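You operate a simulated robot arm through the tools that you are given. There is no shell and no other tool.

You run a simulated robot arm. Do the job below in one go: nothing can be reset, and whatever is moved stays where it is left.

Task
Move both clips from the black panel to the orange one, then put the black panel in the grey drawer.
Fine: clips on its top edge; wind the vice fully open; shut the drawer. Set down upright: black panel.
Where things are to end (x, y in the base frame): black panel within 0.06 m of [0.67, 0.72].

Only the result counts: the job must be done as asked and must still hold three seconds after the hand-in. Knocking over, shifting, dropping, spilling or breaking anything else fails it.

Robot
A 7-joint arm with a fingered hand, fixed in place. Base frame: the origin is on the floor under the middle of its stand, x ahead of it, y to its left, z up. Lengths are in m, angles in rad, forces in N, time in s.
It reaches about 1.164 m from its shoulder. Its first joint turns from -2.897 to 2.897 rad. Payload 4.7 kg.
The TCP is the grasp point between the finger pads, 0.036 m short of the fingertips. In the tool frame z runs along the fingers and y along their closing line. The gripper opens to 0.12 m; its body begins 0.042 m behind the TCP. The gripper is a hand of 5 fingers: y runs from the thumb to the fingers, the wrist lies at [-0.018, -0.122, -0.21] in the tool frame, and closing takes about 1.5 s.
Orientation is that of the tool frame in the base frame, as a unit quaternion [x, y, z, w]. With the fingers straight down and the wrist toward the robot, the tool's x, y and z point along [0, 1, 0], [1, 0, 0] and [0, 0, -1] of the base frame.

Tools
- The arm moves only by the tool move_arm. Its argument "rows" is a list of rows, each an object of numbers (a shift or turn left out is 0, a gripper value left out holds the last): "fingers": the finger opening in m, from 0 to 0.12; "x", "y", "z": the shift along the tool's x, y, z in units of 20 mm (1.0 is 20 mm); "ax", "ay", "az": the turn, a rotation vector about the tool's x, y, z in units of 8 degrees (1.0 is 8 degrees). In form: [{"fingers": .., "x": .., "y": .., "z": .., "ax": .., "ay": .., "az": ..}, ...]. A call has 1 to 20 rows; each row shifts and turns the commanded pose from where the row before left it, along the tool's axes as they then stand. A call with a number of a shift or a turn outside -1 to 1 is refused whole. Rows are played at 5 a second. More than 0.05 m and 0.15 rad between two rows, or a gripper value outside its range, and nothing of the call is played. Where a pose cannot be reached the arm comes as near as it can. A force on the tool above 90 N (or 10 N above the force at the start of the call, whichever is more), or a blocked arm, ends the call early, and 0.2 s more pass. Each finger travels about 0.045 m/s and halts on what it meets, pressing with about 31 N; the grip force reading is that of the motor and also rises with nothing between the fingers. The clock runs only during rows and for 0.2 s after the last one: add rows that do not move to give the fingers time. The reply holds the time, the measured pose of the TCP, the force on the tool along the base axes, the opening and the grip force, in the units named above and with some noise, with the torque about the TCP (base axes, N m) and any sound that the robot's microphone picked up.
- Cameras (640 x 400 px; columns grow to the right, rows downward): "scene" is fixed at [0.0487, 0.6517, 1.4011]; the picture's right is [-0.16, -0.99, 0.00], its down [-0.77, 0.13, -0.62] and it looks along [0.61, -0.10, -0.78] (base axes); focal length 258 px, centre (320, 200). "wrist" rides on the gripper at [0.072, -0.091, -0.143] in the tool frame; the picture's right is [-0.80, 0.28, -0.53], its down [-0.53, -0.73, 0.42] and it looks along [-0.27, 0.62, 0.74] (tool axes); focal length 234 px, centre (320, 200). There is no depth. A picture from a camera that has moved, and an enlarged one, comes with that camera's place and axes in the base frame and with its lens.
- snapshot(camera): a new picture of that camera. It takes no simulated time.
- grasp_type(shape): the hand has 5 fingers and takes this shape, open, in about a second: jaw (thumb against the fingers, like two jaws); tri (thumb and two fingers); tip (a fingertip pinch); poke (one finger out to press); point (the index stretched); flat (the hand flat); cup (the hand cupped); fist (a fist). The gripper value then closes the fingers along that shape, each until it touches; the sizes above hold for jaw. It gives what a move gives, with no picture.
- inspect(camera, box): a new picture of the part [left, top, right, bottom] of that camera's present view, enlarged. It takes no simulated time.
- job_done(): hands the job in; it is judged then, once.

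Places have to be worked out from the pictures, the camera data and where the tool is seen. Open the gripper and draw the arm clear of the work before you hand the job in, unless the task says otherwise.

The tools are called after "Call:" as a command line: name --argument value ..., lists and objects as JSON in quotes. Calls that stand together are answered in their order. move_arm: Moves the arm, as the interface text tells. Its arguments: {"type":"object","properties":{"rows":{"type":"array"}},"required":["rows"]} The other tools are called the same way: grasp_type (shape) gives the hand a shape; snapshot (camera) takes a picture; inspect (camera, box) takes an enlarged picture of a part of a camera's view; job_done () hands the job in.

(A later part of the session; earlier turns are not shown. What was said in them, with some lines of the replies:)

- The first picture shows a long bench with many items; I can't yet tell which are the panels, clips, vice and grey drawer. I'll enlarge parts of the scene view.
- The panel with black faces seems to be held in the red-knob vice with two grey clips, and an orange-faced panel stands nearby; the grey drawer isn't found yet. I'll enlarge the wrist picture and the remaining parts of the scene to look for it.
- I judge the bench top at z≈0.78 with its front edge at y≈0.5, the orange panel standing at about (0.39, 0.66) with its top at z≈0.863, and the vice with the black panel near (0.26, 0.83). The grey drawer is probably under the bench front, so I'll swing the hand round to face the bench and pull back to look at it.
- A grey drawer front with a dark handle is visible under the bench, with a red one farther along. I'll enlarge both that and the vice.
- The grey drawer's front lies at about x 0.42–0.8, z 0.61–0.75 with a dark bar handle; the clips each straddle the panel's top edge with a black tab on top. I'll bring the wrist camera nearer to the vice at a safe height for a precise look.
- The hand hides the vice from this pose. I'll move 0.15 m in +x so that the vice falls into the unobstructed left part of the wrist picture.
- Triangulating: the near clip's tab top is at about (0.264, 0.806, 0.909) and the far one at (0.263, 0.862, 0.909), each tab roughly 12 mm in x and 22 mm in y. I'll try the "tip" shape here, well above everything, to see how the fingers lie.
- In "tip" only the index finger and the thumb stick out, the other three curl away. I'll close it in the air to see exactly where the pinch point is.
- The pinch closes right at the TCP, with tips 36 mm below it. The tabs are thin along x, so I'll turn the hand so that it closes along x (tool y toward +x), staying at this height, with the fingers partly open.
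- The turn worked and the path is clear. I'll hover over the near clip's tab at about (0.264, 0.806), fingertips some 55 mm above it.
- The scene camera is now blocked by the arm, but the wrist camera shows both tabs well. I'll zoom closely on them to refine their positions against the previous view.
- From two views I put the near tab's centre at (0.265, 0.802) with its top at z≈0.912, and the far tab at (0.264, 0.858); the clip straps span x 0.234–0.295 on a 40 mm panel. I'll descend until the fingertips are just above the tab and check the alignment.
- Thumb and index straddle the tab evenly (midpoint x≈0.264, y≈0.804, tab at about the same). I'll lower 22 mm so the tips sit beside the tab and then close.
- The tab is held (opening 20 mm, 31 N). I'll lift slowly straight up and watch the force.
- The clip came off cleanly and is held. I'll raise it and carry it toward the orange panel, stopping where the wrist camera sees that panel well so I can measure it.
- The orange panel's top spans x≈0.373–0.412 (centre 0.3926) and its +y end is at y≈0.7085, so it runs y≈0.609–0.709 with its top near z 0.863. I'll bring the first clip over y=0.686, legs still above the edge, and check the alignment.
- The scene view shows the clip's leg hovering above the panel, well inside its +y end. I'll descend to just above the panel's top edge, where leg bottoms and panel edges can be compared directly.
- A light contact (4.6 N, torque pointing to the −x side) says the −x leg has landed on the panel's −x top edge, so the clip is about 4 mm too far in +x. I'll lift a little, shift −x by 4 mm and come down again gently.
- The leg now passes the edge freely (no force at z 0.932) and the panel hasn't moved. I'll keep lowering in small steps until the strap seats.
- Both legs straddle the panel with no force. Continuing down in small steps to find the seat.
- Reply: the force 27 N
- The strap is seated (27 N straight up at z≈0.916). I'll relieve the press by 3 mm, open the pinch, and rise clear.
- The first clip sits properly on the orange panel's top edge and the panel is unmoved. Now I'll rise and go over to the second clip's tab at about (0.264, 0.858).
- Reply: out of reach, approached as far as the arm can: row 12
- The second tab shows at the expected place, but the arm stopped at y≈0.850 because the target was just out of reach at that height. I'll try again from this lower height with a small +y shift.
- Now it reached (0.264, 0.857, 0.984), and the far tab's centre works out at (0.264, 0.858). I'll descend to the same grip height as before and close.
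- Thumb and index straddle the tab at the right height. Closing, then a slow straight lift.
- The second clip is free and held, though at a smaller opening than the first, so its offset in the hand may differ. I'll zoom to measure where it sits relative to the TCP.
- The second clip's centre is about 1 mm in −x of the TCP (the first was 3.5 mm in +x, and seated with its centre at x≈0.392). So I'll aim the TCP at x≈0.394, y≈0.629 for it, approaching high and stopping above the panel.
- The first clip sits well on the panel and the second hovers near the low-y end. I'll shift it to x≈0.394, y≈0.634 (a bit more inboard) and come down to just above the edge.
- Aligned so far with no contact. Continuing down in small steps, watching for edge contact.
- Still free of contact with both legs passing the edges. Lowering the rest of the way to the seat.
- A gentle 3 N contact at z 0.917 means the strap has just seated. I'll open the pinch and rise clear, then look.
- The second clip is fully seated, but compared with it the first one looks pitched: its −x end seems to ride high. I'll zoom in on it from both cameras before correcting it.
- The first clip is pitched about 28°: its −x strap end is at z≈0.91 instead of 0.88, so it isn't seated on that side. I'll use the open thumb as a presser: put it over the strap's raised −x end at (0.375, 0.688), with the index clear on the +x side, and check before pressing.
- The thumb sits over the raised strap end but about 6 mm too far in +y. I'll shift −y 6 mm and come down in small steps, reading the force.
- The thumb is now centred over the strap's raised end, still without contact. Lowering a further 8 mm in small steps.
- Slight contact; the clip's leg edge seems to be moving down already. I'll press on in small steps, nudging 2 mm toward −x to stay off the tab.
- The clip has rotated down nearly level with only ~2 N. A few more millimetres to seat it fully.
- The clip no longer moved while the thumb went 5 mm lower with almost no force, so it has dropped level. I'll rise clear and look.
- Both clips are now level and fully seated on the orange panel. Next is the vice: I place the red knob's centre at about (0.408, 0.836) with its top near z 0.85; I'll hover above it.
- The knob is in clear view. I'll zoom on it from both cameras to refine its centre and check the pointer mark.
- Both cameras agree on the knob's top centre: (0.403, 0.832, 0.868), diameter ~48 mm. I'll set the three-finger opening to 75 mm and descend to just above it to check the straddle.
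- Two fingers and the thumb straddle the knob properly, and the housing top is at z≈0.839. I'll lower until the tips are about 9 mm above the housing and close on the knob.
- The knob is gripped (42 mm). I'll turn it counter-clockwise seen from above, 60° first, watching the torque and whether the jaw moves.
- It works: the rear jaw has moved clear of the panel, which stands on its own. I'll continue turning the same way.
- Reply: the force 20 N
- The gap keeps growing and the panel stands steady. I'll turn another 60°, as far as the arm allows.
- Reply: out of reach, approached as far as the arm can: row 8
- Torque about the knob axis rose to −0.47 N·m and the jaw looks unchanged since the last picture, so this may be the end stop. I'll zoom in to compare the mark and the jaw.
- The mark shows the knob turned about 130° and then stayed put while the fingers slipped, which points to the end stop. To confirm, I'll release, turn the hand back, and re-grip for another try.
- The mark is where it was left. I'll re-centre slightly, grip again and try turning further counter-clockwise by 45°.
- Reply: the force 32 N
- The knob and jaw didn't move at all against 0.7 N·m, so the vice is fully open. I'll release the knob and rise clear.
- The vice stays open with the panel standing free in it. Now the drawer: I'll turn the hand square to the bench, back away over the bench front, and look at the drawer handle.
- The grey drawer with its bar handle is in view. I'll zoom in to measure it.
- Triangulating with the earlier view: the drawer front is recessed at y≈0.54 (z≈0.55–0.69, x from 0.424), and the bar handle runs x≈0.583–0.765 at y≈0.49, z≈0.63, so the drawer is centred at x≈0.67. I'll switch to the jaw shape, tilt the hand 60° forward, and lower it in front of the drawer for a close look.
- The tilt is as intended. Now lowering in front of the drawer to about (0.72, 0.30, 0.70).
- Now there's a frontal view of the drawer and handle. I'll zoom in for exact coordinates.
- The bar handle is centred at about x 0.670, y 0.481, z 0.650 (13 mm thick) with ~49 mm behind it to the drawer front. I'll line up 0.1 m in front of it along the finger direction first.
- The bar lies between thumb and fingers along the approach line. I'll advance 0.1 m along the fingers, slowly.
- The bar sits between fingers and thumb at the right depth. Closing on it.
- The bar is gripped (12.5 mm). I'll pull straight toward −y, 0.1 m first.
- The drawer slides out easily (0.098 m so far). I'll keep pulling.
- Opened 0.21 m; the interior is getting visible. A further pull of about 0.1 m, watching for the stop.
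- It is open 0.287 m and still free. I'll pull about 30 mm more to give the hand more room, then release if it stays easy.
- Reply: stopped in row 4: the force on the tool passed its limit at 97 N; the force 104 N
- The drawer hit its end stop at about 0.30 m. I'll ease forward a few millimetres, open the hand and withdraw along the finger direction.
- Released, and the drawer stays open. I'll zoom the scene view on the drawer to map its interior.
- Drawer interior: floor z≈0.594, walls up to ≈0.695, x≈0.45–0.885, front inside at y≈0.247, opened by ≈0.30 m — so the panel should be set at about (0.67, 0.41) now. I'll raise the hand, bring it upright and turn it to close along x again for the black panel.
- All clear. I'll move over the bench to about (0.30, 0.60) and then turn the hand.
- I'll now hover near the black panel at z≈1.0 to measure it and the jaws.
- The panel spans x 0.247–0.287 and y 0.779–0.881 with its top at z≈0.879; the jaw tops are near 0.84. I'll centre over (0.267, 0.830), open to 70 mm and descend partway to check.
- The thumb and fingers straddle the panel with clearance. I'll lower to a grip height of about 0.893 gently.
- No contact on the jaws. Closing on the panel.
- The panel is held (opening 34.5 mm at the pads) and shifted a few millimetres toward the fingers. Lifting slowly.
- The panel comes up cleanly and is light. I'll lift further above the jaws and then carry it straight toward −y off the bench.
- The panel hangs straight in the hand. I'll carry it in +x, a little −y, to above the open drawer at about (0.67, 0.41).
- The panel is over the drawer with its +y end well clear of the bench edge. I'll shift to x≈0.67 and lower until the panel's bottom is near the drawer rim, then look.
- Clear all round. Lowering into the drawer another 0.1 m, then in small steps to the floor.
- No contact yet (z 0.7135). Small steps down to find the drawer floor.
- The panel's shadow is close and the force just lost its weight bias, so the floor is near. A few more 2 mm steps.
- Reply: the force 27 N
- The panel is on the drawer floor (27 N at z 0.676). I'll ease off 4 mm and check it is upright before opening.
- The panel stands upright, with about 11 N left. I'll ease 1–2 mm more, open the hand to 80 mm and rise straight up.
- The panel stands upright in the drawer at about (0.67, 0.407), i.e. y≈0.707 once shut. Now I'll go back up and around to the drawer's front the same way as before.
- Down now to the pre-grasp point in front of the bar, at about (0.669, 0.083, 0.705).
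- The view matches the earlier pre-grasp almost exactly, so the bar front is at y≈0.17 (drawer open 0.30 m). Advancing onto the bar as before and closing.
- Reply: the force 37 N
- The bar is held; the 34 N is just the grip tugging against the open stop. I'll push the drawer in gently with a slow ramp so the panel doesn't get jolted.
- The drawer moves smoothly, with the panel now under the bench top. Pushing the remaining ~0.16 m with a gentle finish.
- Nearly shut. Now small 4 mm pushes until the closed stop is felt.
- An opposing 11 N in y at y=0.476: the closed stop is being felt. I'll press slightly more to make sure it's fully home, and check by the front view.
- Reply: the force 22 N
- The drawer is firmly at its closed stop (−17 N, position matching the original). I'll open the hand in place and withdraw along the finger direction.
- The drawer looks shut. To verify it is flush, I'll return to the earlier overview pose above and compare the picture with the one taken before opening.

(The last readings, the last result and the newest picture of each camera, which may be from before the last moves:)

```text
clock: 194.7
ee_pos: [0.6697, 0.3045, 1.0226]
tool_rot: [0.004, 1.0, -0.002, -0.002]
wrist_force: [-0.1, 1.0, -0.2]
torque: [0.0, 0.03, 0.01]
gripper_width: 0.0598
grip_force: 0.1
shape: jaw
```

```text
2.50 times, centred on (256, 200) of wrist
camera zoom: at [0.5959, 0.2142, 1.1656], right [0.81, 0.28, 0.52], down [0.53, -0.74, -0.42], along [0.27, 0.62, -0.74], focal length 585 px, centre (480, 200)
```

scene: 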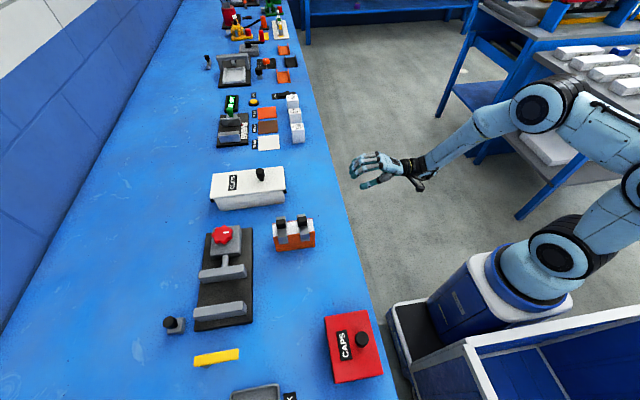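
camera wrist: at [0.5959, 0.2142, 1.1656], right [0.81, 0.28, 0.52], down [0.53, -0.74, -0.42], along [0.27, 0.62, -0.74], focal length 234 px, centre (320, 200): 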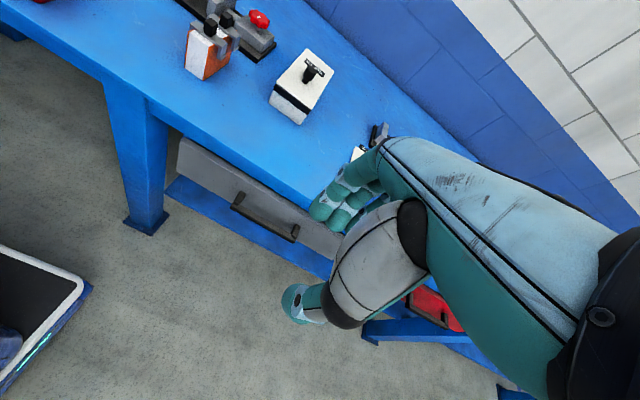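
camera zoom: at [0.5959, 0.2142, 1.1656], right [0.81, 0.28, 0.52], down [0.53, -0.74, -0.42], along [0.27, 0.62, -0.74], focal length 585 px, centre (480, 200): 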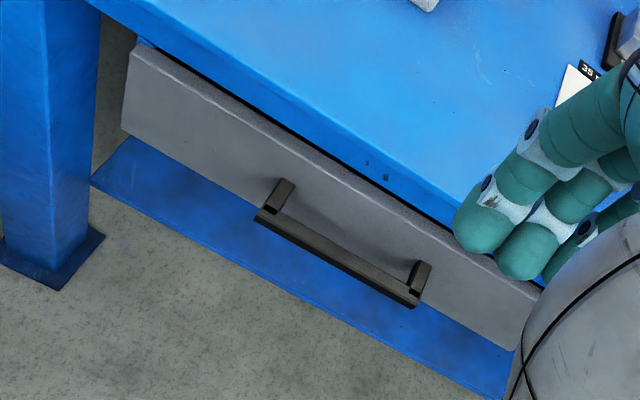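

The view closely matches the one before opening. I'll take the same 5× zoom as before to compare bar, drawer edge and the specks on the bench apron.

Call:
inspect --camera "wrist" --box '[220, 175, 316, 255]'

Call:
inspect --camera "wrist" --box '[160, 120, 256, 180]'

Call:
inspect --camera "scene" --box '[150, 195, 340, 335]'

```text
5.00 times, centred on (268, 215) of wrist
camera zoom: at [0.5959, 0.2142, 1.1656], right [0.81, 0.28, 0.52], down [0.53, -0.74, -0.42], along [0.27, 0.62, -0.74], focal length 1171 px, centre (580, 125)
```

zoom: 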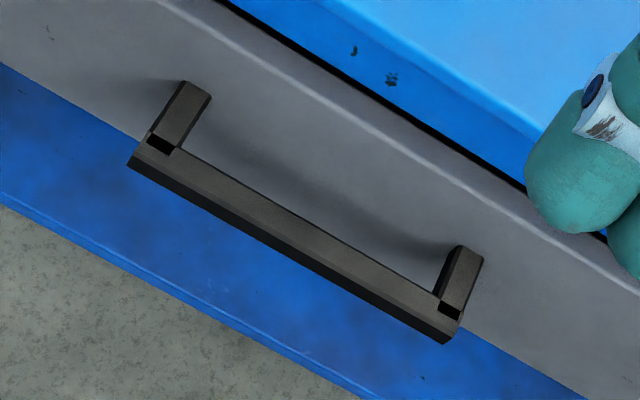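

```text
6.67 times, centred on (208, 150) of wrist
camera zoom: at [0.5959, 0.2142, 1.1656], right [0.81, 0.28, 0.52], down [0.53, -0.74, -0.42], along [0.27, 0.62, -0.74], focal length 1561 px, centre (1067, 533)
```

zoom: 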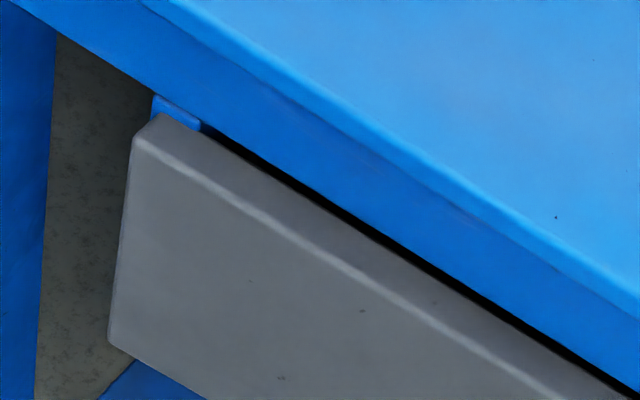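

```text
2.86 times, centred on (245, 265) of scene
camera zoom: at [0.0487, 0.6517, 1.4011], right [-0.16, -0.99, 0.0], down [-0.77, 0.13, -0.62], along [0.61, -0.1, -0.78], focal length 738 px, centre (534, 14)
```

zoom: 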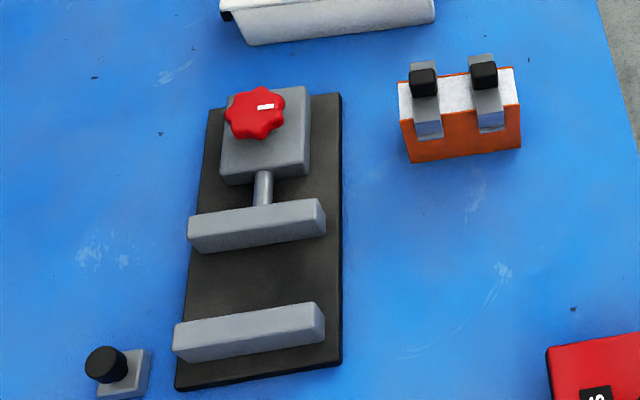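

Everything (bar, drawer edge, apron specks) is shifted uniformly, so the drawer is exactly back at its closed position. I'll double-check the knob mark and the vice jaw against the earlier end-stop picture, and the clips on the orange panel.

Call:
inspect --camera "scene" --box '[195, 215, 275, 285]'

Call:
inspect --camera "scene" --box '[250, 200, 330, 250]'

Call:
snapshot --camera "scene"

```text
5.71 times, centred on (235, 250) of scene
camera zoom: at [0.0487, 0.6517, 1.4011], right [-0.16, -0.99, 0.0], down [-0.77, 0.13, -0.62], along [0.61, -0.1, -0.78], focal length 1476 px, centre (806, -86)
```

zoom: 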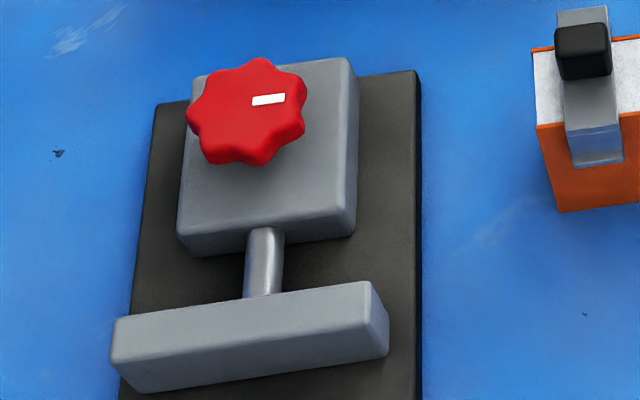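

```text
8.00 times, centred on (290, 225) of scene
camera zoom: at [0.0487, 0.6517, 1.4011], right [-0.16, -0.99, 0.0], down [-0.77, 0.13, -0.62], along [0.61, -0.1, -0.78], focal length 2066 px, centre (560, 0)
```

zoom: 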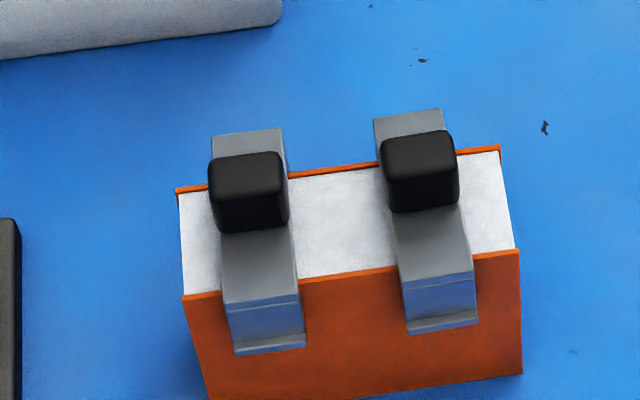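

```text
taken
```

scene: 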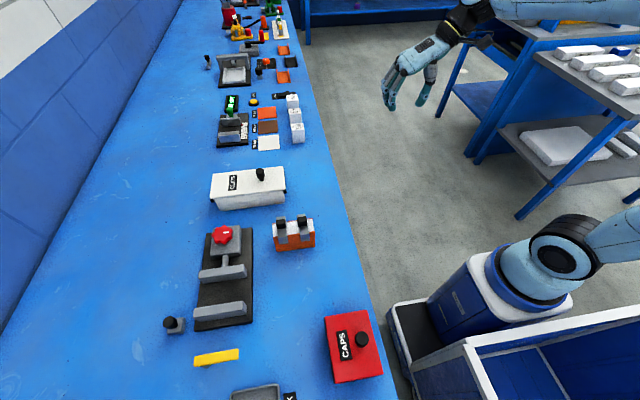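

The knob mark and jaw are exactly at the end-stop position, both clips sit level on the orange panel's top edge, and the drawer is shut with the panel inside. I'll open the hand fully and back off a little before handing in.

Call:
move_arm --rows '[{"fingers": 0.12, "y": -0.8}, {"y": -0.8}, {"y": -0.8}, {"y": -0.8}, {"y": -0.6}, {}, {}]'

Call:
snapshot --camera "scene"

```text
clock: 196.3
ee_pos: [0.67, 0.2281, 1.0223]
tool_rot: [0.002, 1.0, -0.001, -0.002]
wrist_force: [-0.4, 0.6, 0.6]
torque: [0.01, 0.01, -0.01]
gripper_width: 0.1196
grip_force: 0.0
shape: jaw
```

```text
taken
```

scene: 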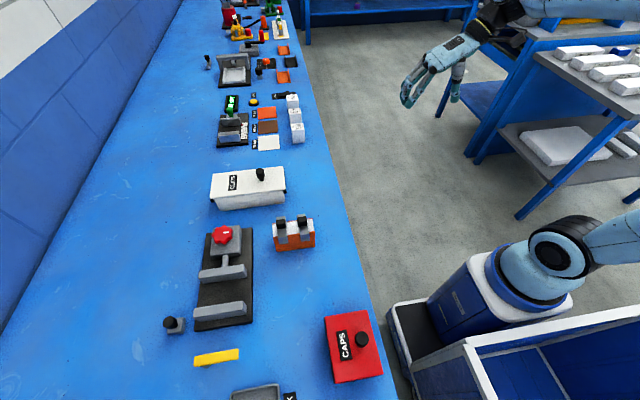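

The hand is open and clear, and nothing else on the bench looks disturbed. Handing the job in.

Call:
job_done

```text
The job is handed in.
```

I moved both clips to the orange panel, wound the vice open, and put the black panel in the grey drawer. The drawer is shut and the job is handed in.

- **Clips:** both sit level on the orange panel's top edge. The first one went on tilted, so I pressed it down until it seated; the panel did not move.
- **Vice:** it is wound to its end stop. A second grip and turn at 0.7 N·m moved neither the knob nor the jaw.
- **Black panel:** it was standing upright on the drawer floor when I let go, at about (0.67, 0.407) with the drawer open 0.30 m. That puts it at about (0.67, 0.71) now. I could not see inside after closing, so this position is worked out rather than observed.
- **Drawer:** pictures from before and after match to within about a millimetre, so it is back at its original closed position.

The gripper is open and the arm is clear of the bench. Nothing else on the bench looks moved in the last picture.
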